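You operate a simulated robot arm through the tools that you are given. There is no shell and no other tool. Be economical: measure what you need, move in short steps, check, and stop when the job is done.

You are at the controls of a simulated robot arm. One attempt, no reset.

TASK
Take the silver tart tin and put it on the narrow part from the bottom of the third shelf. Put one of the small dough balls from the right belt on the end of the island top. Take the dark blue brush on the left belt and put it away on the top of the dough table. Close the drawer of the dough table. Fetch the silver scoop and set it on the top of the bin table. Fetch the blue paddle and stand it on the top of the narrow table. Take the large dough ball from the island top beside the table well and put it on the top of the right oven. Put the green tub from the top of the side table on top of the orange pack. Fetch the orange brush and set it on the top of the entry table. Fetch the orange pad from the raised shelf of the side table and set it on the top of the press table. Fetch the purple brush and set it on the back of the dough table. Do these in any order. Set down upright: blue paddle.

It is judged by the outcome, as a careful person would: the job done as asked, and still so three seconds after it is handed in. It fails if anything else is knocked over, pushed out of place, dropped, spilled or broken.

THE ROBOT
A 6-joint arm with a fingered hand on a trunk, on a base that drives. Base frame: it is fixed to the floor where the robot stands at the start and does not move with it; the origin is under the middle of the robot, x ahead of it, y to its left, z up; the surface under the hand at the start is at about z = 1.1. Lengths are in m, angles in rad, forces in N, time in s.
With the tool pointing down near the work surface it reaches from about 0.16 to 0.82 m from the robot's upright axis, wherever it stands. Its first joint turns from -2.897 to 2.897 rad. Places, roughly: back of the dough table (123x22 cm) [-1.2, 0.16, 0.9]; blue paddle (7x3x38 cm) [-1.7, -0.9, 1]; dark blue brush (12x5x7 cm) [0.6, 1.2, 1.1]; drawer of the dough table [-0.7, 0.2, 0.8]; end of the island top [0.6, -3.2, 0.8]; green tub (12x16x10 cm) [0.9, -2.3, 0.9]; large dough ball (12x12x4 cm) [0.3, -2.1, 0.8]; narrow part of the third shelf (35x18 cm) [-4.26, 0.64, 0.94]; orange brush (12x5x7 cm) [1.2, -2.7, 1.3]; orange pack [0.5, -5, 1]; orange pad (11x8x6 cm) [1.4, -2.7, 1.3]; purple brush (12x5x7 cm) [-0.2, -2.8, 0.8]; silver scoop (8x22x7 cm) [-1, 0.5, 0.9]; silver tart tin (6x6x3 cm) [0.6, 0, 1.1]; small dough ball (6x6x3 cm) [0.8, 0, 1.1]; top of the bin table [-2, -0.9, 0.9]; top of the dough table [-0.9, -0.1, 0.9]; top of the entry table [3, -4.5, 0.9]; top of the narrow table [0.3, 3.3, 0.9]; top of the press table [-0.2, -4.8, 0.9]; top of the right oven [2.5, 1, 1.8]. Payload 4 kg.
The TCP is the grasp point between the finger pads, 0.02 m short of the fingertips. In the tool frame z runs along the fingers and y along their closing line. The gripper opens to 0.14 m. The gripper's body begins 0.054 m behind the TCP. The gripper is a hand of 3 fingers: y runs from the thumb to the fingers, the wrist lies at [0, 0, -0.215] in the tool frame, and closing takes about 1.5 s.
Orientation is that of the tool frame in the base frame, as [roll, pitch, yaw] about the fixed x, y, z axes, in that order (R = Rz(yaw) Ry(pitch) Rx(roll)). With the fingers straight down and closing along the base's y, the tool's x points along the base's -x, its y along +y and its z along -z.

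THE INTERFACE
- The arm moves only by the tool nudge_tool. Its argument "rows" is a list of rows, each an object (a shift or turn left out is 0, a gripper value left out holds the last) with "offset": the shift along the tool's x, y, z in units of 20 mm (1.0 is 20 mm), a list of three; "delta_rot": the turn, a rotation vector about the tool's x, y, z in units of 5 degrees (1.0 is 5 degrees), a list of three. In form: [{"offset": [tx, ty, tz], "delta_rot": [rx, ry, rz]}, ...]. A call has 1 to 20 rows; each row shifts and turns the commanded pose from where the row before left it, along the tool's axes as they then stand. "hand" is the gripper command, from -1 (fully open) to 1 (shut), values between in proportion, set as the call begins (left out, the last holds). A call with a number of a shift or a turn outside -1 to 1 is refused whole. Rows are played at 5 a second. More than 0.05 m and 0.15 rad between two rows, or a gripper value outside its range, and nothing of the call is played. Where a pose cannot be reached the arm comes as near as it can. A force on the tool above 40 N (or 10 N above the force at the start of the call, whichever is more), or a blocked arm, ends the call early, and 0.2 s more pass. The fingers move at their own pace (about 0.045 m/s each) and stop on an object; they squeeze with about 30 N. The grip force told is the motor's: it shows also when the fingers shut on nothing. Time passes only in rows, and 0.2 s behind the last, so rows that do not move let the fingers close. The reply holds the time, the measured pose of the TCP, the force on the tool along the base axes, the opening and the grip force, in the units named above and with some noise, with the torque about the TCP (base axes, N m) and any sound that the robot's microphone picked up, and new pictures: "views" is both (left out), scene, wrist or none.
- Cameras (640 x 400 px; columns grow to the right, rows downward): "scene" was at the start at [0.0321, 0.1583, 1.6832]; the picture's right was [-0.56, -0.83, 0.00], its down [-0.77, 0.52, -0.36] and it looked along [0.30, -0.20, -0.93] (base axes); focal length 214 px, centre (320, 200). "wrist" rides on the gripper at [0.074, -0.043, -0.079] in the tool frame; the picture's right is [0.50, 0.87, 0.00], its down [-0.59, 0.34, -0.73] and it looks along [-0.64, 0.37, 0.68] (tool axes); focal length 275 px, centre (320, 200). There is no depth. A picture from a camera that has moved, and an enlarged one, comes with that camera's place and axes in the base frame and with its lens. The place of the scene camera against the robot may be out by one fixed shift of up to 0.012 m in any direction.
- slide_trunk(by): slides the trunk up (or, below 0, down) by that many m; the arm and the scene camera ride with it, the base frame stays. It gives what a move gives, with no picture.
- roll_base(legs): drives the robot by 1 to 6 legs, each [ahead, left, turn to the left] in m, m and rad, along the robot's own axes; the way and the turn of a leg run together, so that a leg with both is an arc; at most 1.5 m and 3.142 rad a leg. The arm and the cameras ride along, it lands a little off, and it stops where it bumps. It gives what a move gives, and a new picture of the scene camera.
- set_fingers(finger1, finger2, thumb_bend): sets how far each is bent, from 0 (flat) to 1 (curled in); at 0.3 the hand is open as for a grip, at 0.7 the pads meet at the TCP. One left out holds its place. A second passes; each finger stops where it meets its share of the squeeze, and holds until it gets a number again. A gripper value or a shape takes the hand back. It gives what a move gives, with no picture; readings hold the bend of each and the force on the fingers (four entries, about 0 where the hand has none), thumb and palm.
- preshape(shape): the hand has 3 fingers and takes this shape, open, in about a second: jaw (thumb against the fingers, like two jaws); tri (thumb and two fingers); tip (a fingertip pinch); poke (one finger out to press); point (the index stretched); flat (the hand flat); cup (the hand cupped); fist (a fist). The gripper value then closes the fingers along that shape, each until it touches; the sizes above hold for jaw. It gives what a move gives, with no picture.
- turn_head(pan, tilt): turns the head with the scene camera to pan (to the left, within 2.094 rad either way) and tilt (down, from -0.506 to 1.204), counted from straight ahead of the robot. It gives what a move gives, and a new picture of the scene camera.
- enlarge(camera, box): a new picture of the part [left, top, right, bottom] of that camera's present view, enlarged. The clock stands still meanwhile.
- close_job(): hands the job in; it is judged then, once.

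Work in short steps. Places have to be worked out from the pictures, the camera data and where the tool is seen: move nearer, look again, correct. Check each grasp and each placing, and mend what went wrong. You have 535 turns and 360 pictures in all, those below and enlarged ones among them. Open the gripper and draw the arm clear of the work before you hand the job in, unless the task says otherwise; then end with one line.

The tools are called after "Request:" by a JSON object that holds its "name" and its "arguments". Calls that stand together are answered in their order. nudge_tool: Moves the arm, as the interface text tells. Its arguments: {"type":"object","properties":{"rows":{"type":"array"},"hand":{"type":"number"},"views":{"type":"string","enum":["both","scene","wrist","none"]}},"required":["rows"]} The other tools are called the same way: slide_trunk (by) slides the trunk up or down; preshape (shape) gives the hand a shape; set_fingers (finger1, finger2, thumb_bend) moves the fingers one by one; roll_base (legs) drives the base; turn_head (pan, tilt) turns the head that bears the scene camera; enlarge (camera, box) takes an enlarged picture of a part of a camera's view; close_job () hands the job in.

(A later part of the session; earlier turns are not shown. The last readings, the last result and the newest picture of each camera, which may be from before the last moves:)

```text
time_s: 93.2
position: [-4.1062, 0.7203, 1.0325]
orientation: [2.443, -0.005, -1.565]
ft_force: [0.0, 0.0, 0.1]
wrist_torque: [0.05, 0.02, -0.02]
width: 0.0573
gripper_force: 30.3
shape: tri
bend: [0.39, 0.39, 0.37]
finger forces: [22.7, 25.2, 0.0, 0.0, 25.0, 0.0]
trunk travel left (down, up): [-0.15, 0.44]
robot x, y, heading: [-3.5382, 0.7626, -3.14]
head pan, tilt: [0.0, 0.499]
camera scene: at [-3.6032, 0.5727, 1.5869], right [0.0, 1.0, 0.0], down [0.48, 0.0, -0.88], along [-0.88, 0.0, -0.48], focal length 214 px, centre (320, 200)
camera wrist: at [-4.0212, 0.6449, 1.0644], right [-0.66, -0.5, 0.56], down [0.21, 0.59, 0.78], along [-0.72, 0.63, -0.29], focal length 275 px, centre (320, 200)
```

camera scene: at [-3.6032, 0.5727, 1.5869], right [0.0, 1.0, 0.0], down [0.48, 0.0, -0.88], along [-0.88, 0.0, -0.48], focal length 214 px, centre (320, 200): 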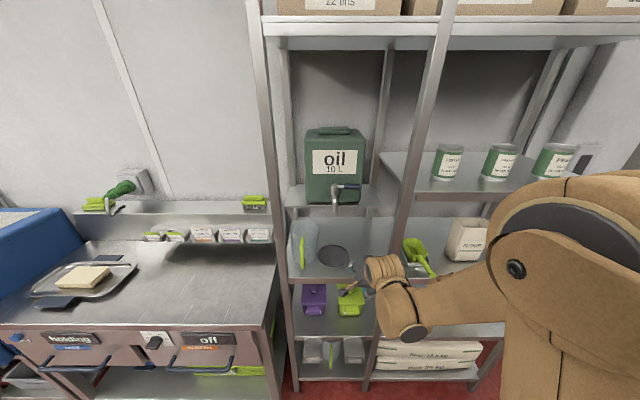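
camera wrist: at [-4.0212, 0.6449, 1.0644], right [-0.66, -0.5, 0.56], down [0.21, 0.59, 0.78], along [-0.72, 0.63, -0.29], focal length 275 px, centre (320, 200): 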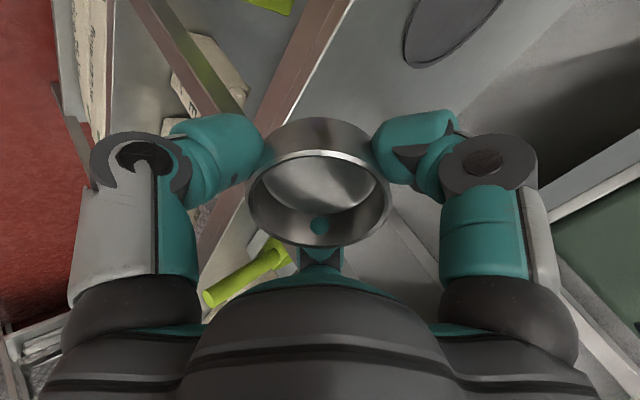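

Clear so far; I go 10 cm further in.

Request:
{"name": "nudge_tool", "arguments": {"rows": [{"offset": [0, 0.77, 0.64]}, {"offset": [0, 0.77, 0.64]}, {"offset": [0, 0.77, 0.64]}, {"offset": [0, 0.77, 0.64]}, {"offset": [0, 0.77, 0.64]}, {"offset": [0, 0.2, 0.17]}], "views": "both"}}

```text
time_s: 94.6
position: [-4.2096, 0.7182, 1.0322]
orientation: [2.444, -0.002, -1.564]
ft_force: [-0.1, 0.7, -0.3]
wrist_torque: [-0.01, 0.06, 0.01]
width: 0.0574
gripper_force: 30.4
shape: tri
bend: [0.39, 0.39, 0.37]
finger forces: [22.7, 25.2, 0.0, 0.0, 25.0, 0.0]
trunk travel left (down, up): [-0.15, 0.44]
robot x, y, heading: [-3.5401, 0.7671, -3.146]
head pan, tilt: [0.0, 0.499]
camera scene: at [-3.6034, 0.5727, 1.5869], right [0.0, 1.0, 0.0], down [0.48, 0.0, -0.88], along [-0.88, 0.0, -0.48], focal length 214 px, centre (320, 200)
camera wrist: at [-4.127, 0.6438, 1.0649], right [-0.66, -0.5, 0.56], down [0.21, 0.59, 0.78], along [-0.72, 0.63, -0.29], focal length 275 px, centre (320, 200)
```

scene: 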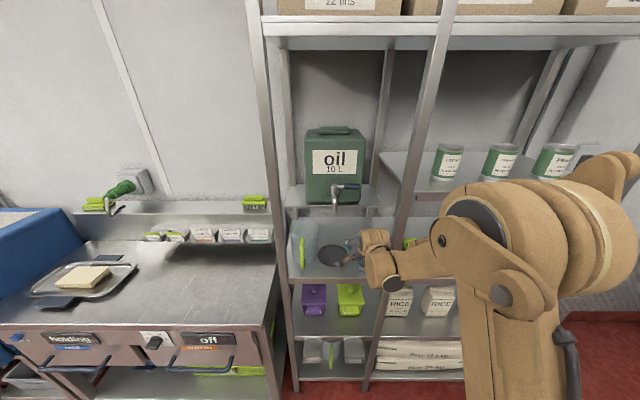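
wrist: 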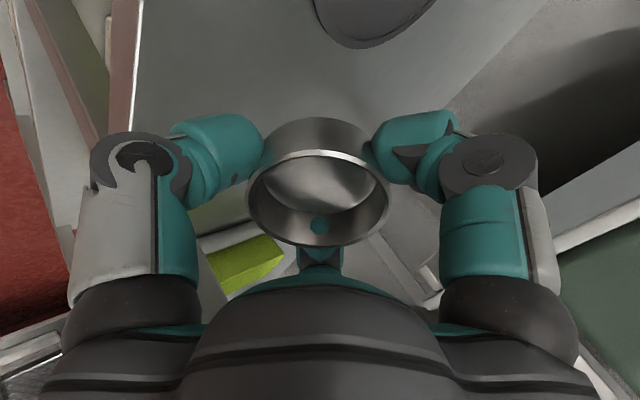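

The tin hangs over the free spot. I lower gently toward contact.

Request:
{"name": "nudge_tool", "arguments": {"rows": [{"offset": [0, -0.32, 0.38]}, {"offset": [0, -0.32, 0.38]}, {"offset": [0, -0.32, 0.38]}, {"offset": [0, -0.2, 0.23]}], "views": "none"}}

Request:
{"name": "nudge_tool", "arguments": {"rows": [{"offset": [0, -0.16, 0.19]}, {"offset": [0, -0.16, 0.19]}], "views": "wrist"}}

```text
time_s: 95.6
position: [-4.2102, 0.72, 0.9959]
orientation: [2.444, -0.005, -1.566]
ft_force: [-0.8, -0.9, -1.2]
wrist_torque: [0.01, 0.02, -0.03]
width: 0.0572
gripper_force: 29.9
shape: tri
bend: [0.39, 0.39, 0.37]
finger forces: [22.7, 25.1, 0.1, 0.1, 25.0, 0.0]
trunk travel left (down, up): [-0.15, 0.44]
robot x, y, heading: [-3.5362, 0.76, -3.138]
head pan, tilt: [0.0, 0.499]
```

```text
time_s: 96.2
position: [-4.2109, 0.7197, 0.9865]
orientation: [2.442, -0.003, -1.565]
ft_force: [-0.8, 0.5, -0.2]
wrist_torque: [0.02, -0.02, 0.0]
width: 0.0573
gripper_force: 30.4
shape: tri
bend: [0.39, 0.39, 0.37]
finger forces: [22.7, 25.2, 0.1, 0.0, 25.0, 0.0]
trunk travel left (down, up): [-0.15, 0.44]
robot x, y, heading: [-3.5366, 0.7634, -3.139]
head pan, tilt: [0.0, 0.499]
camera wrist: at [-4.1266, 0.6447, 1.0187], right [-0.66, -0.5, 0.56], down [0.21, 0.59, 0.78], along [-0.72, 0.63, -0.29], focal length 275 px, centre (320, 200)
```

wrist: 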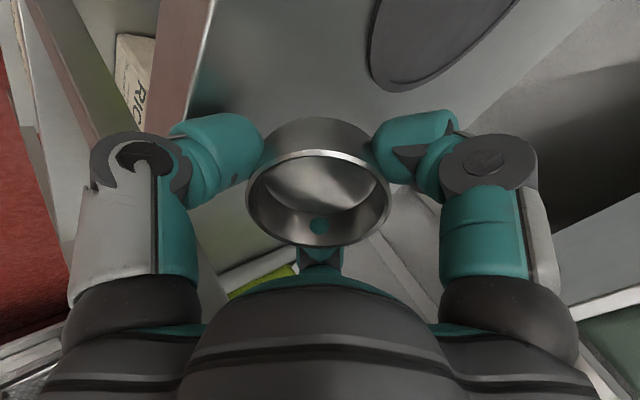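

No contact yet. There is room to reduce the tilt to 25°, making the tin flatter, before touching down.

Request:
{"name": "nudge_tool", "arguments": {"rows": [{"delta_rot": [1, 0, 0]}, {"delta_rot": [1, 0, 0]}, {"delta_rot": [1, 0, 0]}, {}], "views": "scene"}}

Request:
{"name": "nudge_tool", "arguments": {"rows": [{"offset": [0, -0.1, 0.23]}, {"offset": [0, -0.1, 0.23]}, {"offset": [0, -0.1, 0.23]}, {"offset": [0, -0.1, 0.23]}], "views": "wrist"}}

```text
time_s: 97.2
position: [-4.2089, 0.7192, 0.9868]
orientation: [2.708, 0.001, -1.566]
ft_force: [0.5, 0.3, -0.3]
wrist_torque: [0.01, -0.01, 0.01]
width: 0.057
gripper_force: 29.9
shape: tri
bend: [0.39, 0.39, 0.37]
finger forces: [22.6, 25.4, 0.1, 0.0, 25.0, 0.0]
trunk travel left (down, up): [-0.15, 0.44]
robot x, y, heading: [-3.5413, 0.763, -3.141]
head pan, tilt: [0.0, 0.499]
camera scene: at [-3.6034, 0.5727, 1.5869], right [0.0, 1.0, 0.0], down [0.48, 0.0, -0.88], along [-0.88, 0.0, -0.48], focal length 214 px, centre (320, 200)
```

scene: 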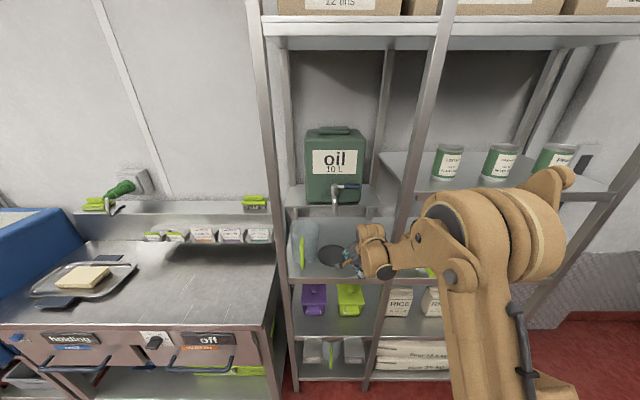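

```text
time_s: 98.2
position: [-4.2072, 0.7196, 0.9698]
orientation: [2.7, -0.001, -1.566]
ft_force: [5.4, 0.3, 37.9]
wrist_torque: [0.03, -1.03, -0.02]
width: 0.0597
gripper_force: 30.0
shape: tri
bend: [0.39, 0.39, 0.36]
finger forces: [26.2, 30.6, 0.1, 0.0, 89.7, 0.0]
trunk travel left (down, up): [-0.15, 0.44]
robot x, y, heading: [-3.537, 0.7642, -3.136]
head pan, tilt: [0.0, 0.499]
stopped in row 4: the force on the tool passed its limit at 42 N (the readings are from after the stop); the commanded pose is now the measured one
camera wrist: at [-4.1348, 0.6443, 1.0233], right [-0.78, -0.5, 0.37], down [0.0, 0.59, 0.81], along [-0.63, 0.63, -0.46], focal length 275 px, centre (320, 200)
```

wrist: 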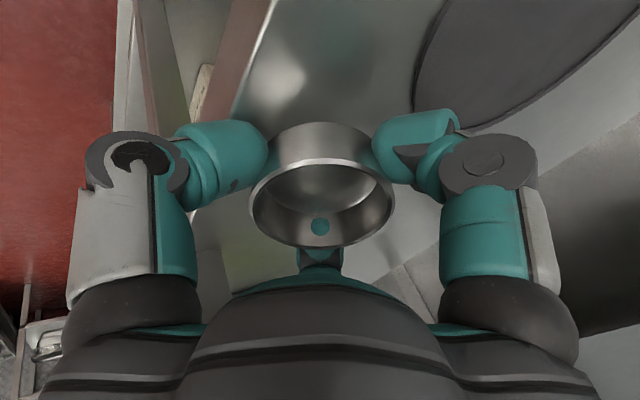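

Contact. I ease up 3 mm and open the hand a little.

Request:
{"name": "nudge_tool", "arguments": {"rows": [{"offset": [0, 0.06, -0.12]}], "views": "none"}}

Request:
{"name": "nudge_tool", "arguments": {"hand": -0.25, "rows": [{}, {}, {}, {}], "views": "wrist"}}

```text
time_s: 98.7
position: [-4.2077, 0.7198, 0.9715]
orientation: [2.703, -0.002, -1.565]
ft_force: [5.9, 3.7, 27.5]
wrist_torque: [0.12, -0.87, 0.08]
width: 0.0593
gripper_force: 29.5
shape: tri
bend: [0.39, 0.39, 0.36]
finger forces: [24.4, 28.1, 0.1, 0.0, 70.8, 0.0]
trunk travel left (down, up): [-0.15, 0.44]
robot x, y, heading: [-3.5372, 0.7667, -3.139]
head pan, tilt: [0.0, 0.499]
```

```text
time_s: 99.7
position: [-4.2084, 0.719, 0.9695]
orientation: [2.702, -0.003, -1.565]
ft_force: [-1.9, 4.3, 24.5]
wrist_torque: [0.19, -0.57, 0.09]
width: 0.0767
gripper_force: 0.0
shape: tri
bend: [0.3, 0.3, 0.35]
finger forces: [0.0, 0.1, 0.0, 0.0, 24.5, 0.1]
trunk travel left (down, up): [-0.15, 0.44]
robot x, y, heading: [-3.5374, 0.764, -3.147]
head pan, tilt: [0.0, 0.499]
camera wrist: at [-4.1367, 0.6443, 1.0238], right [-0.78, -0.5, 0.37], down [0.0, 0.59, 0.81], along [-0.62, 0.63, -0.46], focal length 275 px, centre (320, 200)
```

wrist: 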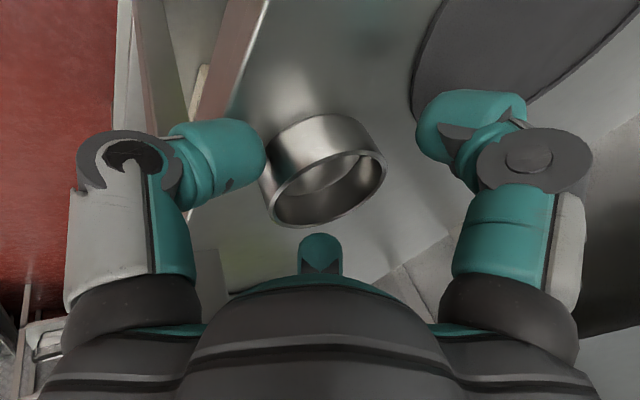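

The tin lies flat on the shelf. I lift straight up, then draw back.

Request:
{"name": "nudge_tool", "arguments": {"rows": [{"offset": [0, 0.21, -0.45]}, {"offset": [0, 0.42, -0.9]}, {"offset": [0, 0.42, -0.9]}], "views": "wrist"}}

Request:
{"name": "nudge_tool", "arguments": {"rows": [{"offset": [0, -0.9, -0.42]}, {"offset": [0, -0.9, -0.42]}, {"offset": [0, -0.9, -0.42]}, {"offset": [0, -0.9, -0.42]}, {"offset": [0, -0.9, -0.42]}, {"offset": [0, -0.9, -0.42]}, {"offset": [0, -0.9, -0.42]}, {"offset": [0, -0.9, -0.42]}, {"offset": [0, -0.9, -0.42]}, {"offset": [0, -0.9, -0.42]}, {"offset": [0, -0.9, -0.42]}], "views": "scene"}}

Request:
{"name": "enlarge", "arguments": {"camera": "scene", "box": [270, 190, 430, 310]}}

```text
time_s: 100.5
position: [-4.2104, 0.7194, 1.0191]
orientation: [2.703, -0.003, -1.565]
ft_force: [0.4, 0.3, 0.1]
wrist_torque: [0.01, 0.01, 0.03]
width: 0.0871
gripper_force: 0.1
shape: tri
bend: [0.3, 0.3, 0.28]
finger forces: [0.1, 0.1, 0.0, 0.0, 0.0, 0.0]
trunk travel left (down, up): [-0.15, 0.44]
robot x, y, heading: [-3.5353, 0.7628, -3.139]
head pan, tilt: [0.0, 0.499]
camera wrist: at [-4.1384, 0.6441, 1.073], right [-0.78, -0.5, 0.37], down [0.0, 0.59, 0.81], along [-0.62, 0.63, -0.46], focal length 275 px, centre (320, 200)
```

wrist: 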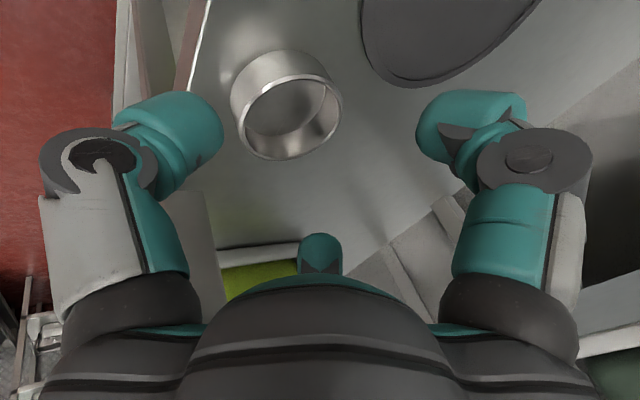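

```text
time_s: 102.8
position: [-3.9904, 0.7186, 1.0184]
orientation: [2.702, -0.003, -1.565]
ft_force: [0.6, 0.5, 0.1]
wrist_torque: [0.0, -0.01, 0.01]
width: 0.0869
gripper_force: 0.1
shape: tri
bend: [0.3, 0.3, 0.28]
finger forces: [0.0, 0.0, 0.0, 0.0, 0.1, 0.0]
trunk travel left (down, up): [-0.15, 0.44]
robot x, y, heading: [-3.537, 0.7626, -3.143]
head pan, tilt: [0.0, 0.499]
camera scene: at [-3.6027, 0.5727, 1.5869], right [0.0, 1.0, 0.0], down [0.48, 0.0, -0.88], along [-0.88, 0.0, -0.48], focal length 214 px, centre (320, 200)
```

scene: 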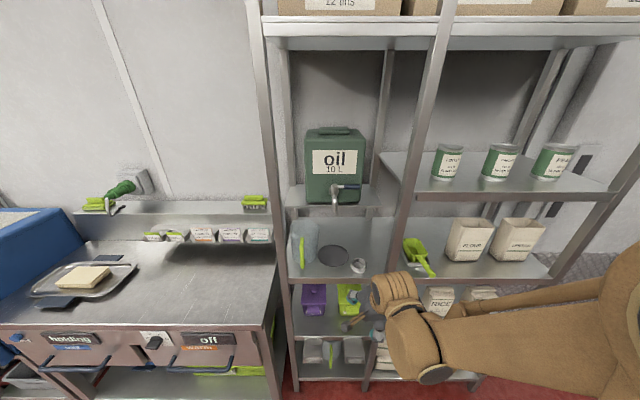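

```text
3.33 times, centred on (350, 250) of scene
camera zoom: at [-3.6027, 0.5727, 1.5869], right [0.0, 1.0, 0.0], down [0.48, 0.0, -0.88], along [-0.88, 0.0, -0.48], focal length 715 px, centre (220, 33)
```

zoom: 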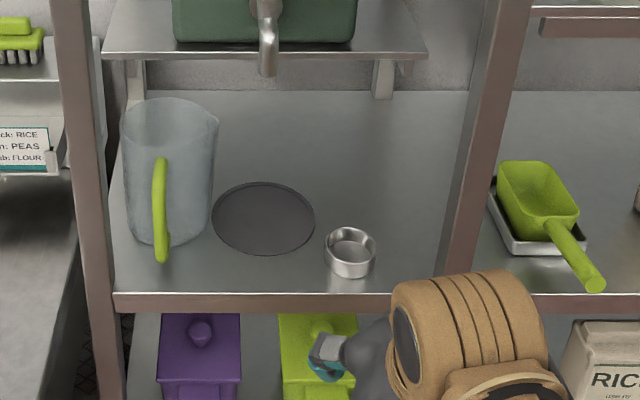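

The tin stands on the third shelf's narrow part. Next is the blue paddle near (-1.7, -0.9): I straighten the hand, back off, turn around and drive along the counter.

Request:
{"name": "nudge_tool", "arguments": {"hand": -1, "rows": [{"offset": [0, -0.7, -1], "delta_rot": [1, 0, 0]}, {"offset": [0, -0.7, -1], "delta_rot": [1, 0, 0]}, {"offset": [0, -0.7, -1], "delta_rot": [1, 0, 0]}, {"offset": [0, -0.7, -1], "delta_rot": [1, 0, 0]}, {"offset": [0, -0.7, -1], "delta_rot": [1, 0, 0]}], "views": "none"}}

Request:
{"name": "slide_trunk", "arguments": {"by": 0.3}}

Request:
{"name": "roll_base", "arguments": {"legs": [[-0.65, 0, 0], [0, 0, 3.14], [0, -1.4, 0]]}}

```text
time_s: 104.0
position: [-3.8983, 0.72, 1.0978]
orientation: [3.141, -0.003, -1.565]
ft_force: [-0.4, 0.4, -0.6]
wrist_torque: [0.01, 0.01, 0.02]
width: 0.14
gripper_force: 0.1
shape: tri
bend: [0.3, 0.3, 0.3]
finger forces: [0.0, 0.1, 0.0, 0.0, 0.0, 0.0]
trunk travel left (down, up): [-0.15, 0.44]
robot x, y, heading: [-3.5379, 0.764, -3.137]
head pan, tilt: [0.0, 0.499]
```

```text
time_s: 107.0
position: [-3.8982, 0.7208, 1.3984]
orientation: [3.139, -0.003, -1.565]
ft_force: [0.6, 0.5, -0.2]
wrist_torque: [0.02, 0.02, -0.03]
width: 0.1399
gripper_force: 0.1
shape: tri
bend: [0.3, 0.3, 0.3]
finger forces: [0.0, 0.0, 0.0, 0.0, 0.1, 0.0]
trunk travel left (down, up): [-0.45, 0.14]
robot x, y, heading: [-3.538, 0.764, -3.136]
head pan, tilt: [0.0, 0.499]
```

```text
time_s: 124.4
position: [-2.5573, -0.5822, 1.3982]
orientation: [3.139, -0.002, 1.56]
ft_force: [-0.9, 0.4, 0.4]
wrist_torque: [0.02, 0.01, 0.02]
width: 0.1396
gripper_force: 0.1
shape: tri
bend: [0.3, 0.3, 0.3]
finger forces: [0.0, 0.0, 0.1, 0.0, 0.1, 0.0]
trunk travel left (down, up): [-0.45, 0.14]
robot x, y, heading: [-2.9189, -0.6188, -0.017]
head pan, tilt: [0.0, 0.499]
camera scene: at [-2.8388, -0.4314, 1.887], right [-0.01, -1.0, 0.0], down [-0.48, 0.01, -0.88], along [0.88, -0.01, -0.48], focal length 214 px, centre (320, 200)
```

scene: 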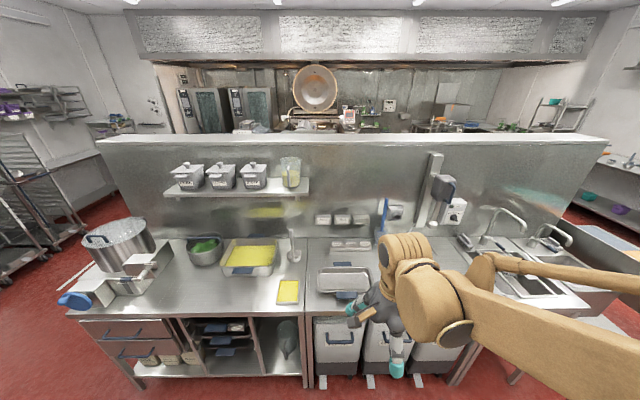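

The bin table lies ahead, with a blue handle at the wall around (383, 213). I enlarge to see it.

Request:
{"name": "enlarge", "arguments": {"camera": "scene", "box": [270, 180, 470, 320]}}

Request:
{"name": "turn_head", "arguments": {"pan": -0.5, "tilt": 0.6}}

```text
2.86 times, centred on (370, 250) of scene
camera zoom: at [-2.8388, -0.4314, 1.887], right [-0.01, -1.0, 0.0], down [-0.48, 0.01, -0.88], along [0.88, -0.01, -0.48], focal length 613 px, centre (177, 57)
```

zoom: 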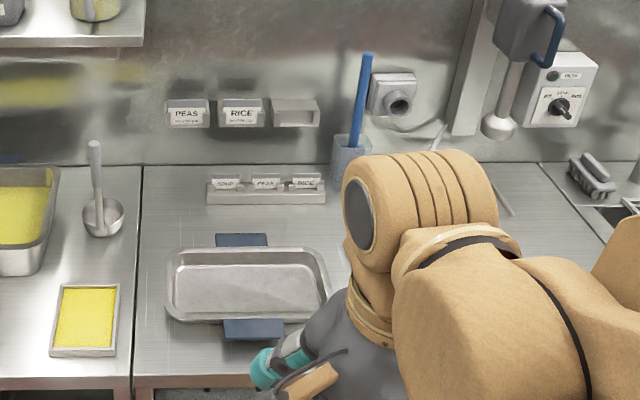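

```text
time_s: 125.4
position: [-2.556, -0.5822, 1.398]
orientation: [3.139, -0.003, 1.559]
ft_force: [0.3, -0.1, 0.1]
wrist_torque: [-0.03, 0.01, -0.01]
width: 0.14
gripper_force: 0.1
shape: tri
bend: [0.3, 0.3, 0.3]
finger forces: [0.0, 0.0, 0.0, 0.1, 0.0, 0.0]
trunk travel left (down, up): [-0.45, 0.14]
robot x, y, heading: [-2.9193, -0.6188, -0.013]
head pan, tilt: [-0.499, 0.6]
camera scene: at [-2.8527, -0.4731, 1.8779], right [-0.49, -0.87, 0.0], down [-0.49, 0.28, -0.83], along [0.72, -0.41, -0.56], focal length 214 px, centre (320, 200)
```

scene: 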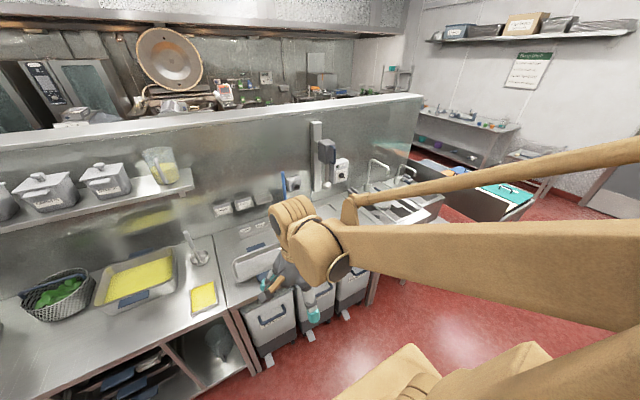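

The blue paddle stands in a clear beaker at about (-1.69, -0.86). Its reach depends on how close my base can get, so I look down at the base to measure its footprint.

Request:
{"name": "turn_head", "arguments": {"pan": -0.593, "tilt": 1.2}}

```text
time_s: 126.4
position: [-2.5565, -0.5825, 1.3977]
orientation: [3.138, -0.001, 1.56]
ft_force: [-0.7, 0.2, -0.3]
wrist_torque: [0.04, 0.02, -0.02]
width: 0.1401
gripper_force: 0.1
shape: tri
bend: [0.3, 0.3, 0.3]
finger forces: [0.0, 0.1, 0.0, 0.1, 0.0, 0.0]
trunk travel left (down, up): [-0.45, 0.14]
robot x, y, heading: [-2.9135, -0.6197, -0.013]
head pan, tilt: [-0.593, 1.201]
camera scene: at [-2.8838, -0.4617, 1.8333], right [-0.57, -0.82, 0.0], down [-0.76, 0.53, -0.36], along [0.3, -0.21, -0.93], focal length 214 px, centre (320, 200)
```

scene: 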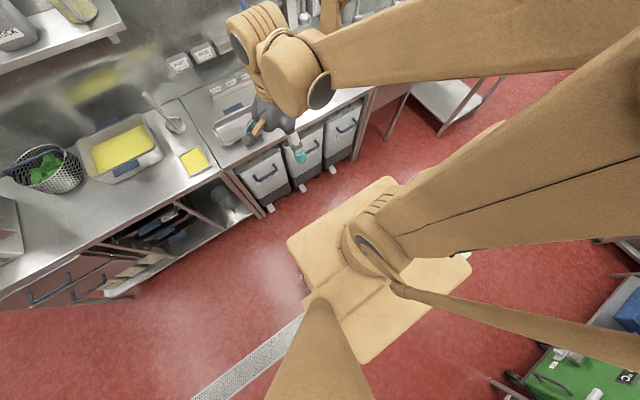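

The trunk plate is only about 30 cm square, centred on my axis, so I can come closer. I drive to about (-2.46, -0.84) with the hand high.

Request:
{"name": "roll_base", "arguments": {"legs": [[0, -0.22, 0.013], [0.45, 0, 0]]}}

Request:
{"name": "turn_head", "arguments": {"pan": -0.3, "tilt": 0.8}}

```text
time_s: 130.4
position: [-2.1014, -0.7954, 1.3975]
orientation: [-3.141, -0.001, 1.58]
ft_force: [0.4, 0.7, -0.1]
wrist_torque: [0.01, -0.01, -0.01]
width: 0.14
gripper_force: 0.1
shape: tri
bend: [0.3, 0.3, 0.3]
finger forces: [0.0, 0.0, 0.1, 0.0, 0.0, 0.0]
trunk travel left (down, up): [-0.45, 0.14]
robot x, y, heading: [-2.4619, -0.8411, 0.001]
head pan, tilt: [-0.593, 1.201]
camera scene: at [-2.4307, -0.6815, 1.8332], right [-0.56, -0.83, 0.0], down [-0.78, 0.52, -0.36], along [0.3, -0.2, -0.93], focal length 214 px, centre (320, 200)
```

scene: 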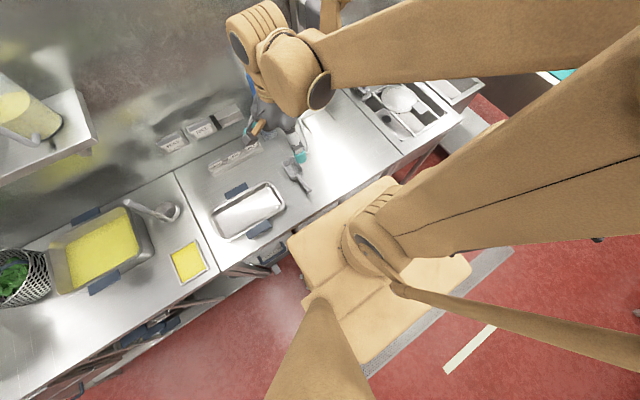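

```text
time_s: 131.3
position: [-2.1035, -0.7969, 1.3988]
orientation: [3.14, -0.002, 1.579]
ft_force: [-0.1, -0.4, 0.0]
wrist_torque: [0.05, 0.03, 0.0]
width: 0.1399
gripper_force: 0.1
shape: tri
bend: [0.3, 0.3, 0.3]
finger forces: [0.0, 0.0, 0.0, 0.0, 0.0, 0.0]
trunk travel left (down, up): [-0.45, 0.14]
robot x, y, heading: [-2.4615, -0.8429, 0.005]
head pan, tilt: [-0.3, 0.799]
camera scene: at [-2.4012, -0.6746, 1.8609], right [-0.29, -0.96, 0.0], down [-0.69, 0.21, -0.7], along [0.67, -0.2, -0.72], focal length 214 px, centre (320, 200)
```

scene: 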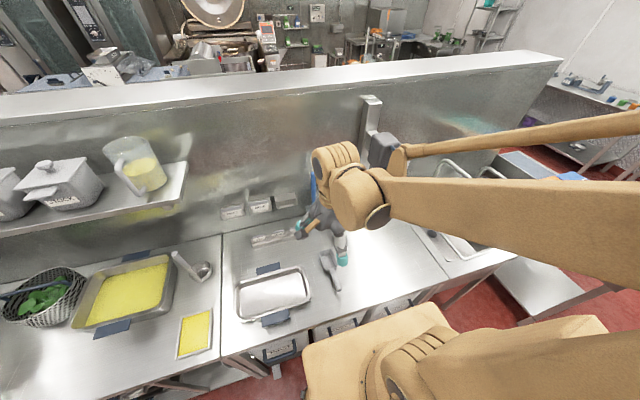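

The wrist hides the paddle from the head; I look with the wrist camera after moving forward a little at height.

Request:
{"name": "nudge_tool", "arguments": {"rows": [{"offset": [-0.5, 1, 0]}, {"offset": [-0.5, 1, 0]}, {"offset": [-0.5, 1, 0]}, {"offset": [-0.5, 1, 0]}, {"offset": [-0.5, 1, 0]}, {"offset": [-0.5, 1, 0]}, {"offset": [0, 1, 0]}, {"offset": [0, 1, 0]}, {"offset": [0, 1, 0]}, {"offset": [0, 1, 0]}], "views": "wrist"}}

```text
time_s: 133.5
position: [-1.8994, -0.8538, 1.3974]
orientation: [3.14, -0.002, 1.578]
ft_force: [0.6, 0.8, -0.5]
wrist_torque: [-0.01, 0.0, 0.01]
width: 0.1401
gripper_force: 0.1
shape: tri
bend: [0.3, 0.3, 0.3]
finger forces: [0.1, 0.0, 0.1, 0.0, 0.1, 0.0]
trunk travel left (down, up): [-0.45, 0.14]
robot x, y, heading: [-2.4613, -0.8409, 0.001]
head pan, tilt: [-0.3, 0.799]
camera wrist: at [-1.9428, -0.7821, 1.4767], right [0.86, 0.51, 0.0], down [0.34, -0.59, 0.73], along [0.37, -0.63, -0.68], focal length 275 px, centre (320, 200)
```

wrist: 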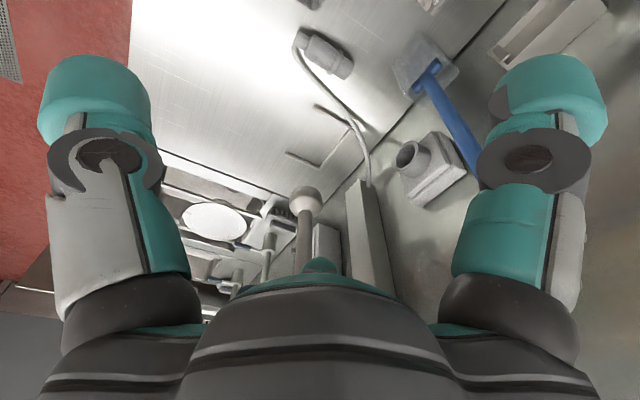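

The handle leans back close to the wall (about (-1.65, -0.867), top z≈1.24). I will grip it from the front with the hand tilted 50°, thumb and fingers on either side in y, so I turn the hand back by 90° and then tilt it.

Request:
{"name": "nudge_tool", "arguments": {"rows": [{"delta_rot": [0, 0, -1]}, {"delta_rot": [0, 0, -1]}, {"delta_rot": [0, 0, -1]}, {"delta_rot": [0, 0, -1]}, {"delta_rot": [0, 0, -1]}, {"delta_rot": [0, 0, -1]}, {"delta_rot": [0, 0, -1]}, {"delta_rot": [0, 0, -1]}, {"delta_rot": [0, 0, -1]}, {"delta_rot": [0, 0, -1]}, {"delta_rot": [0, 0, -1]}, {"delta_rot": [0, 0, -1]}, {"delta_rot": [0, 0, -1]}, {"delta_rot": [0, 0, -1]}, {"delta_rot": [0, 0, -1]}, {"delta_rot": [0, 0, -1]}, {"delta_rot": [0, 0, -1]}, {"delta_rot": [0, 0, -1]}], "views": "none"}}

Request:
{"name": "nudge_tool", "arguments": {"rows": [{"delta_rot": [0, -1, 0]}, {"delta_rot": [0, -1, 0]}, {"delta_rot": [0, -1, 0]}, {"delta_rot": [0, -1, 0]}, {"delta_rot": [0, -1, 0]}, {"delta_rot": [0, -1, 0]}, {"delta_rot": [0, -1, 0]}, {"delta_rot": [0, -1, 0]}, {"delta_rot": [0, -1, 0]}, {"delta_rot": [0, -1, 0]}, {}], "views": "both"}}

```text
time_s: 137.3
position: [-1.903, -0.8556, 1.3977]
orientation: [3.14, 0.002, -3.131]
ft_force: [-0.8, 0.2, 0.1]
wrist_torque: [0.02, -0.04, 0.0]
width: 0.1399
gripper_force: 0.1
shape: tri
bend: [0.3, 0.3, 0.3]
finger forces: [0.1, 0.0, 0.0, 0.0, 0.0, 0.0]
trunk travel left (down, up): [-0.45, 0.14]
robot x, y, heading: [-2.4628, -0.8403, 0.005]
head pan, tilt: [-0.3, 0.799]
```

```text
time_s: 139.7
position: [-1.9011, -0.8542, 1.3982]
orientation: [3.139, 0.874, -3.135]
ft_force: [0.2, 0.1, -0.1]
wrist_torque: [0.01, 0.02, 0.02]
width: 0.14
gripper_force: 0.0
shape: tri
bend: [0.3, 0.3, 0.3]
finger forces: [0.1, 0.0, 0.1, 0.1, 0.0, 0.0]
trunk travel left (down, up): [-0.45, 0.14]
robot x, y, heading: [-2.4681, -0.84, 0.006]
head pan, tilt: [-0.3, 0.799]
camera scene: at [-2.4011, -0.6742, 1.861], right [-0.29, -0.96, 0.0], down [-0.69, 0.21, -0.7], along [0.67, -0.2, -0.72], focal length 214 px, centre (320, 200)
camera wrist: at [-2.0104, -0.899, 1.3915], right [-0.33, 0.86, -0.38], down [-0.19, 0.34, 0.92], along [0.93, 0.37, 0.05], focal length 275 px, centre (320, 200)
```

scene: 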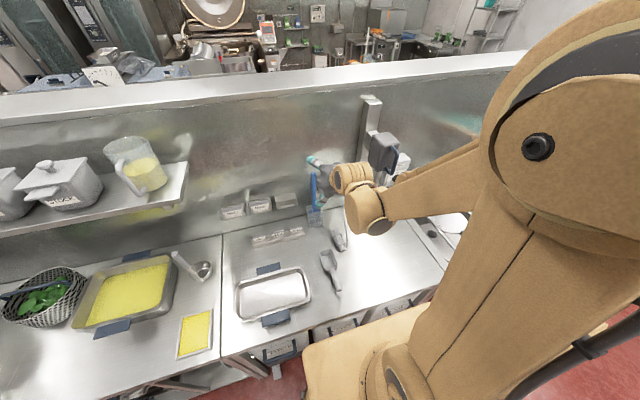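
wrist: 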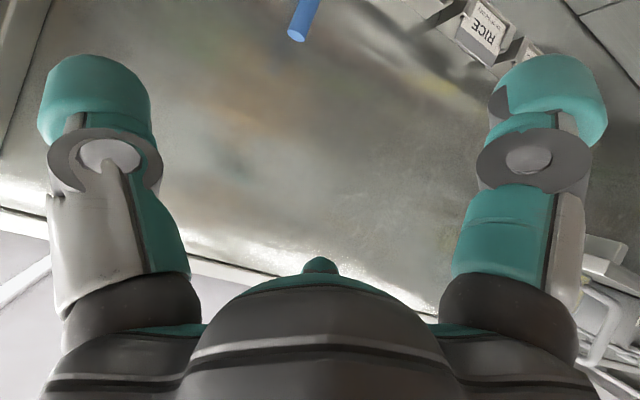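

Both cameras agree: the handle top is at about (-1.657, -0.866, 1.235). I approach along the tool axis.

Request:
{"name": "nudge_tool", "arguments": {"hand": -0.3, "rows": [{"offset": [0, -0.1, 1]}, {"offset": [0, -0.1, 1]}, {"offset": [0, -0.1, 1]}, {"offset": [0, -0.1, 1]}, {"offset": [0, -0.1, 1]}, {"offset": [0, -0.1, 1]}, {"offset": [0, -0.1, 1]}, {"offset": [0, 0, 1]}, {"offset": [0, 0, 1]}, {"offset": [0, 0, 1]}, {"offset": [0, 0, 1]}], "views": "wrist"}}

```text
time_s: 142.1
position: [-1.7311, -0.8643, 1.2573]
orientation: [3.139, 0.874, -3.135]
ft_force: [0.2, 0.0, -0.1]
wrist_torque: [-0.01, 0.0, 0.02]
width: 0.0916
gripper_force: 0.1
shape: tri
bend: [0.28, 0.28, 0.27]
finger forces: [0.1, 0.1, 0.0, 0.0, 0.0, 0.0]
trunk travel left (down, up): [-0.45, 0.14]
robot x, y, heading: [-2.4648, -0.8401, -0.0]
head pan, tilt: [-0.3, 0.799]
camera wrist: at [-1.8394, -0.9094, 1.2509], right [-0.33, 0.86, -0.38], down [-0.19, 0.34, 0.92], along [0.93, 0.37, 0.05], focal length 275 px, centre (320, 200)
```

wrist: 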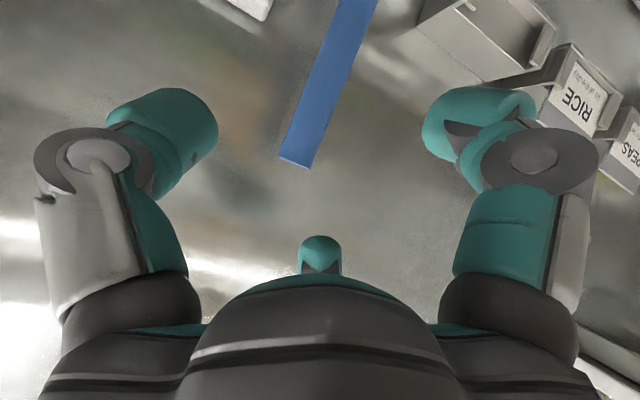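

Well aligned. I advance 9 cm more and close.

Request:
{"name": "nudge_tool", "arguments": {"rows": [{"offset": [0, -0.1, 1]}, {"offset": [0, 0, 1]}, {"offset": [0, 0, 1]}, {"offset": [0, 0, 0.8]}, {"offset": [0, 0, 0.6]}], "views": "wrist"}}

```text
time_s: 143.3
position: [-1.6643, -0.8672, 1.2]
orientation: [3.138, 0.873, -3.136]
ft_force: [0.4, -0.3, -0.4]
wrist_torque: [-0.05, -0.01, 0.0]
width: 0.0918
gripper_force: 0.0
shape: tri
bend: [0.28, 0.28, 0.27]
finger forces: [0.0, 0.0, 0.2, 0.0, 0.0, 0.0]
trunk travel left (down, up): [-0.45, 0.14]
robot x, y, heading: [-2.4614, -0.8421, 0.003]
head pan, tilt: [-0.3, 0.799]
camera wrist: at [-1.7719, -0.9125, 1.1939], right [-0.33, 0.86, -0.38], down [-0.19, 0.34, 0.92], along [0.93, 0.37, 0.05], focal length 275 px, centre (320, 200)
```

wrist: 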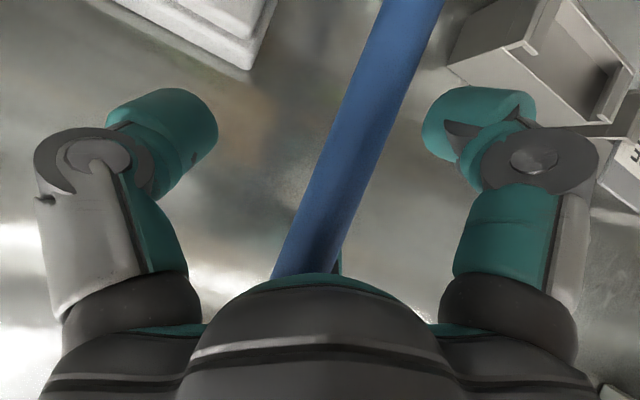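

Request:
{"name": "nudge_tool", "arguments": {"hand": 1, "rows": [{}, {}, {}, {}, {}, {}, {}], "views": "wrist"}}

```text
time_s: 144.9
position: [-1.6648, -0.8674, 1.2012]
orientation: [3.137, 0.874, -3.138]
ft_force: [-1.6, 1.7, 0.2]
wrist_torque: [0.34, 0.41, -0.06]
width: 0.0247
gripper_force: 30.5
shape: tri
bend: [0.97, 0.97, 0.49]
finger forces: [28.1, 19.7, 0.0, 0.0, 36.2, 0.1]
trunk travel left (down, up): [-0.45, 0.14]
robot x, y, heading: [-2.4658, -0.8374, 0.003]
head pan, tilt: [-0.3, 0.799]
camera wrist: at [-1.7727, -0.9123, 1.1944], right [-0.33, 0.86, -0.38], down [-0.19, 0.34, 0.92], along [0.93, 0.37, 0.05], focal length 275 px, centre (320, 200)
```

wrist: 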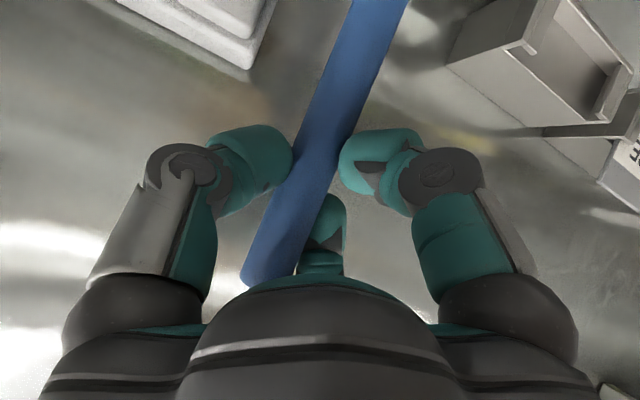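

Gripped firmly. I lift a little and watch the beaker.

Request:
{"name": "nudge_tool", "arguments": {"rows": [{"offset": [-0.38, 0, -0.32]}, {"offset": [-0.77, 0, -0.64]}, {"offset": [-0.77, 0, -0.64]}, {"offset": [-0.77, 0, -0.64]}, {"offset": [-0.77, 0, -0.64]}], "views": "none"}}

Request:
{"name": "enlarge", "arguments": {"camera": "scene", "box": [220, 110, 440, 310]}}

```text
time_s: 146.1
position: [-1.6637, -0.8669, 1.2908]
orientation: [3.137, 0.874, -3.136]
ft_force: [-1.0, 0.9, -2.1]
wrist_torque: [0.27, 0.39, -0.05]
width: 0.0243
gripper_force: 30.3
shape: tri
bend: [0.97, 0.97, 0.49]
finger forces: [26.1, 19.4, 0.0, 0.0, 36.9, 0.1]
trunk travel left (down, up): [-0.45, 0.14]
robot x, y, heading: [-2.4613, -0.84, 0.007]
head pan, tilt: [-0.3, 0.799]
```

```text
2.00 times, centred on (330, 210) of scene
camera zoom: at [-2.4014, -0.674, 1.861], right [-0.29, -0.96, 0.0], down [-0.69, 0.21, -0.7], along [0.67, -0.2, -0.72], focal length 429 px, centre (300, 180)
```

zoom: 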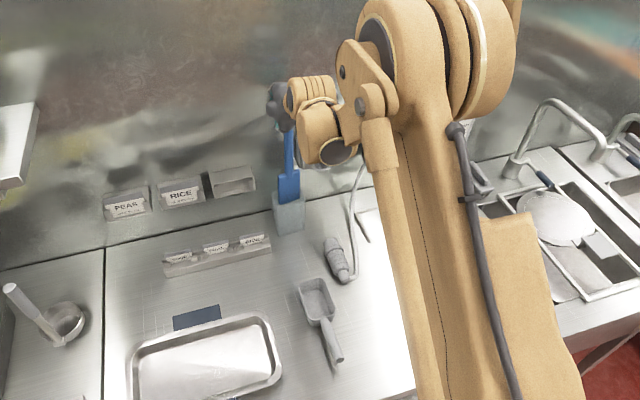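

The blade is rising out and the beaker stays put. I lift further with the trunk, then draw back.

Request:
{"name": "slide_trunk", "arguments": {"by": 0.13}}

Request:
{"name": "nudge_tool", "arguments": {"rows": [{"offset": [0.64, 0, -0.77]}, {"offset": [0.64, 0, -0.77]}, {"offset": [0.64, 0, -0.77]}, {"offset": [0.64, 0, -0.77]}, {"offset": [0.64, 0, -0.77]}, {"offset": [0.64, 0, -0.77]}, {"offset": [0.64, 0, -0.77]}, {"offset": [0.64, 0, -0.77]}, {"offset": [0.64, 0, -0.77]}], "views": "scene"}}

```text
time_s: 147.7
position: [-1.6636, -0.8678, 1.4194]
orientation: [3.139, 0.875, -3.138]
ft_force: [0.6, 0.1, -1.4]
wrist_torque: [0.04, 0.04, 0.02]
width: 0.0231
gripper_force: 30.5
shape: tri
bend: [0.97, 0.98, 0.48]
finger forces: [23.0, 20.0, 0.0, 0.0, 39.7, 0.0]
trunk travel left (down, up): [-0.58, 0.01]
robot x, y, heading: [-2.4633, -0.8327, 0.004]
head pan, tilt: [-0.3, 0.799]
```

```text
time_s: 149.7
position: [-1.8454, -0.8689, 1.4202]
orientation: [3.139, 0.875, -3.136]
ft_force: [-0.5, 0.6, -1.6]
wrist_torque: [0.03, 0.03, 0.0]
width: 0.0231
gripper_force: 30.0
shape: tri
bend: [0.97, 0.98, 0.48]
finger forces: [22.5, 20.2, 0.0, 0.1, 39.7, 0.0]
trunk travel left (down, up): [-0.58, 0.01]
robot x, y, heading: [-2.4622, -0.8382, 0.004]
head pan, tilt: [-0.3, 0.799]
camera scene: at [-2.4019, -0.6743, 1.991], right [-0.29, -0.96, 0.0], down [-0.69, 0.21, -0.7], along [0.67, -0.2, -0.72], focal length 214 px, centre (320, 200)
```

scene: 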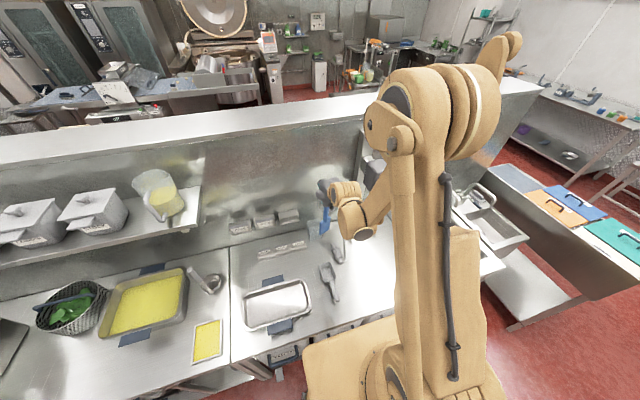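

The paddle is free and hanging vertically. I back off, then go north and east toward the narrow table (0.3, 3.3).

Request:
{"name": "roll_base", "arguments": {"legs": [[-0.55, 0, 0], [0, 1.5, 0], [0, 1.0, 0], [1.5, 0, 0], [0, 0, 1.57], [0, -1.3, 0]]}}

Request:
{"name": "turn_head", "arguments": {"pan": 0, "tilt": 0.55}}

```text
time_s: 181.7
position: [-0.2046, 2.3508, 1.4195]
orientation: [3.138, 0.874, -1.564]
ft_force: [0.3, 0.1, -1.1]
wrist_torque: [-0.04, 0.05, 0.01]
width: 0.0235
gripper_force: 30.4
shape: tri
bend: [0.97, 0.98, 0.48]
finger forces: [22.1, 20.4, 0.0, 0.0, 39.8, 0.1]
trunk travel left (down, up): [-0.58, 0.01]
robot x, y, heading: [-0.2362, 1.7331, 1.577]
head pan, tilt: [-0.3, 0.799]
camera scene: at [-0.3947, 1.7879, 1.991], right [0.96, -0.29, 0.0], down [-0.21, -0.69, -0.7], along [0.2, 0.67, -0.72], focal length 214 px, centre (320, 200)
```

scene: 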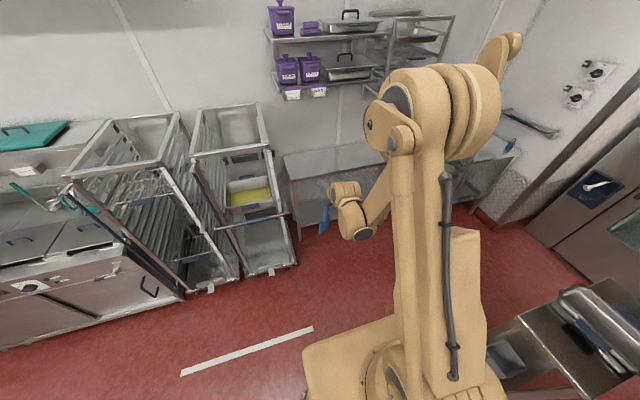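

```text
time_s: 182.5
position: [-0.2057, 2.3515, 1.4199]
orientation: [3.138, 0.874, -1.563]
ft_force: [-0.1, -0.4, -2.0]
wrist_torque: [-0.05, 0.03, 0.03]
width: 0.0236
gripper_force: 30.2
shape: tri
bend: [0.97, 0.98, 0.48]
finger forces: [22.3, 20.4, 0.0, 0.1, 39.7, 0.1]
trunk travel left (down, up): [-0.58, 0.01]
robot x, y, heading: [-0.2337, 1.7309, 1.571]
head pan, tilt: [0.0, 0.55]
camera scene: at [-0.4188, 1.8004, 2.0123], right [1.0, 0.0, 0.0], down [0.0, -0.52, -0.85], along [0.0, 0.85, -0.52], focal length 214 px, centre (320, 200)
```

scene: 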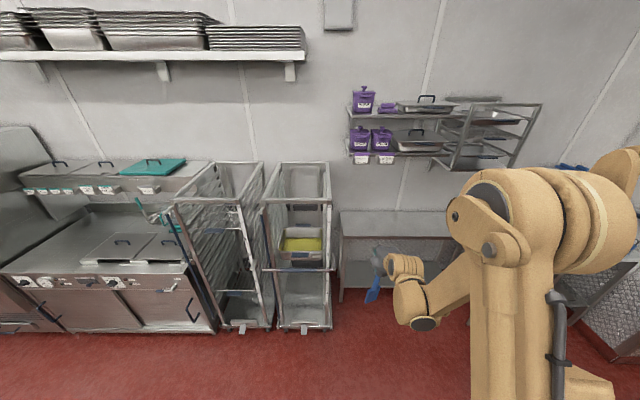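

The narrow table is ahead (front edge y≈3.05, back ≈3.4). I enlarge to see how the paddle hangs in the hand.

Request:
{"name": "enlarge", "arguments": {"camera": "scene", "box": [330, 230, 430, 330]}}

Request:
{"name": "nudge_tool", "arguments": {"rows": [{}], "views": "wrist"}}

```text
4.00 times, centred on (380, 280) of scene
camera zoom: at [-0.4188, 1.8004, 2.0123], right [1.0, 0.0, 0.0], down [0.0, -0.52, -0.85], along [0.0, 0.85, -0.52], focal length 858 px, centre (80, -120)
```

zoom: 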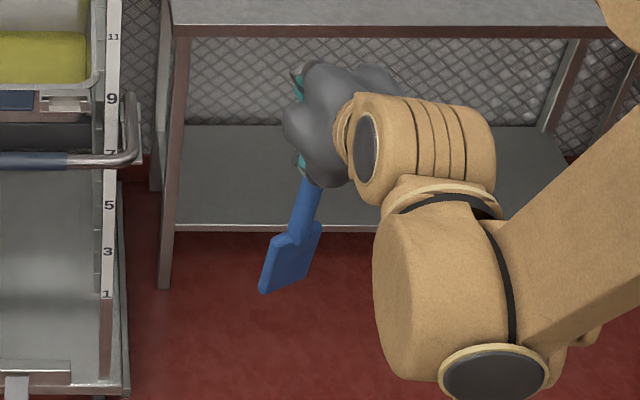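

```text
time_s: 182.9
position: [-0.2055, 2.3499, 1.4206]
orientation: [3.139, 0.873, -1.564]
ft_force: [0.1, 0.1, -1.4]
wrist_torque: [-0.01, 0.02, 0.01]
width: 0.0235
gripper_force: 29.6
shape: tri
bend: [0.97, 0.98, 0.48]
finger forces: [22.1, 20.4, 0.0, 0.1, 39.8, 0.0]
trunk travel left (down, up): [-0.58, 0.01]
robot x, y, heading: [-0.2321, 1.7271, 1.578]
head pan, tilt: [0.0, 0.55]
camera wrist: at [-0.1621, 2.2413, 1.413], right [-0.86, -0.33, -0.38], down [-0.34, -0.19, 0.92], along [-0.38, 0.93, 0.05], focal length 275 px, centre (320, 200)
```

wrist: 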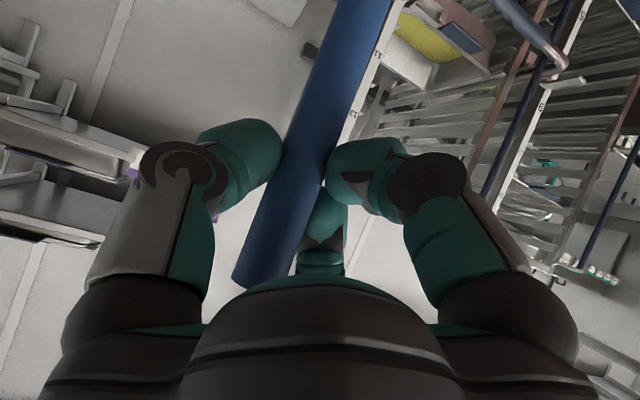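

The handle looks vertical within about 1° sideways. I lower the trunk 0.13, shift right and drive up to the narrow table.

Request:
{"name": "slide_trunk", "arguments": {"by": -0.13}}

Request:
{"name": "roll_base", "arguments": {"legs": [[0, -0.4, 0], [0.6, 0, 0]]}}

```text
time_s: 184.5
position: [-0.2063, 2.35, 1.2895]
orientation: [3.139, 0.874, -1.563]
ft_force: [0.8, 0.1, -2.0]
wrist_torque: [-0.03, -0.02, -0.03]
width: 0.0235
gripper_force: 29.9
shape: tri
bend: [0.97, 0.98, 0.48]
finger forces: [22.3, 20.3, 0.0, 0.0, 39.8, 0.0]
trunk travel left (down, up): [-0.45, 0.14]
robot x, y, heading: [-0.2336, 1.7279, 1.574]
head pan, tilt: [0.0, 0.55]
```

```text
time_s: 190.0
position: [0.1698, 2.9477, 1.2888]
orientation: [3.139, 0.873, -1.535]
ft_force: [0.8, 0.2, -2.0]
wrist_torque: [-0.06, 0.01, 0.04]
width: 0.0235
gripper_force: 29.8
shape: tri
bend: [0.97, 0.98, 0.48]
finger forces: [22.1, 20.5, 0.0, 0.0, 39.7, 0.0]
trunk travel left (down, up): [-0.45, 0.14]
robot x, y, heading: [0.1587, 2.3315, 1.605]
head pan, tilt: [0.0, 0.55]
camera scene: at [-0.0271, 2.3912, 1.8823], right [1.0, 0.04, 0.0], down [0.02, -0.52, -0.85], along [-0.03, 0.85, -0.52], focal length 214 px, centre (320, 200)
```

scene: 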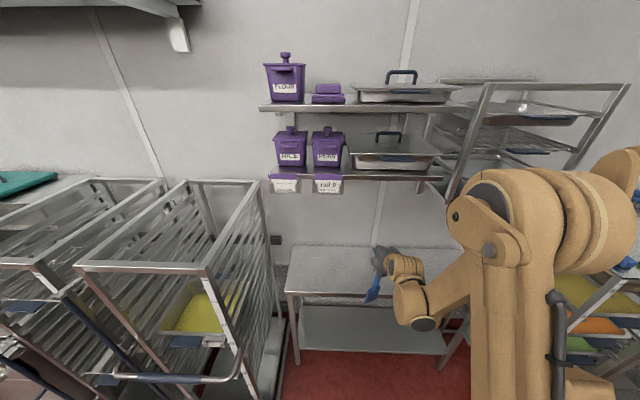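

I drive another 0.25 m so that the paddle is above the table.

Request:
{"name": "roll_base", "arguments": {"legs": [[0.26, 0, -0.03]]}}

Request:
{"name": "enlarge", "arguments": {"camera": "scene", "box": [280, 200, 440, 330]}}

```text
time_s: 191.9
position: [0.178, 3.2037, 1.2887]
orientation: [3.138, 0.874, -1.556]
ft_force: [0.2, 0.5, -2.5]
wrist_torque: [-0.09, 0.02, 0.01]
width: 0.0235
gripper_force: 29.9
shape: tri
bend: [0.97, 0.98, 0.48]
finger forces: [22.0, 20.6, 0.1, 0.0, 39.9, 0.0]
trunk travel left (down, up): [-0.45, 0.14]
robot x, y, heading: [0.1524, 2.5842, 1.588]
head pan, tilt: [0.0, 0.55]
camera scene: at [-0.0316, 2.6524, 1.8823], right [1.0, 0.01, 0.0], down [0.01, -0.52, -0.85], along [-0.01, 0.85, -0.52], focal length 214 px, centre (320, 200)
```

scene: 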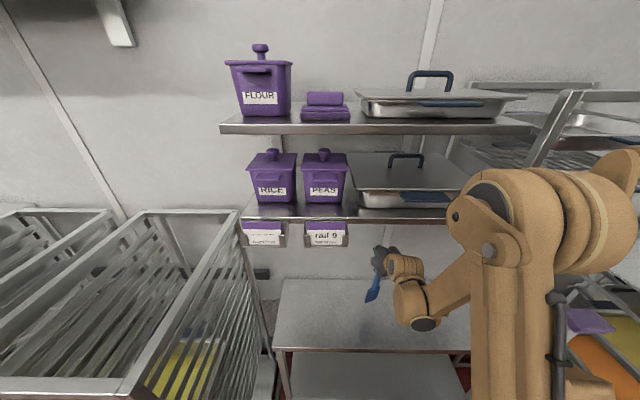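

```text
3.08 times, centred on (360, 265) of scene
camera zoom: at [-0.0316, 2.6524, 1.8823], right [1.0, 0.01, 0.0], down [0.01, -0.52, -0.85], along [-0.01, 0.85, -0.52], focal length 660 px, centre (197, 0)
```

zoom: 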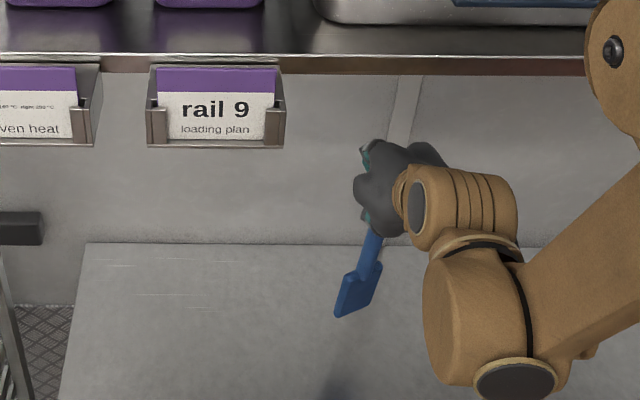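

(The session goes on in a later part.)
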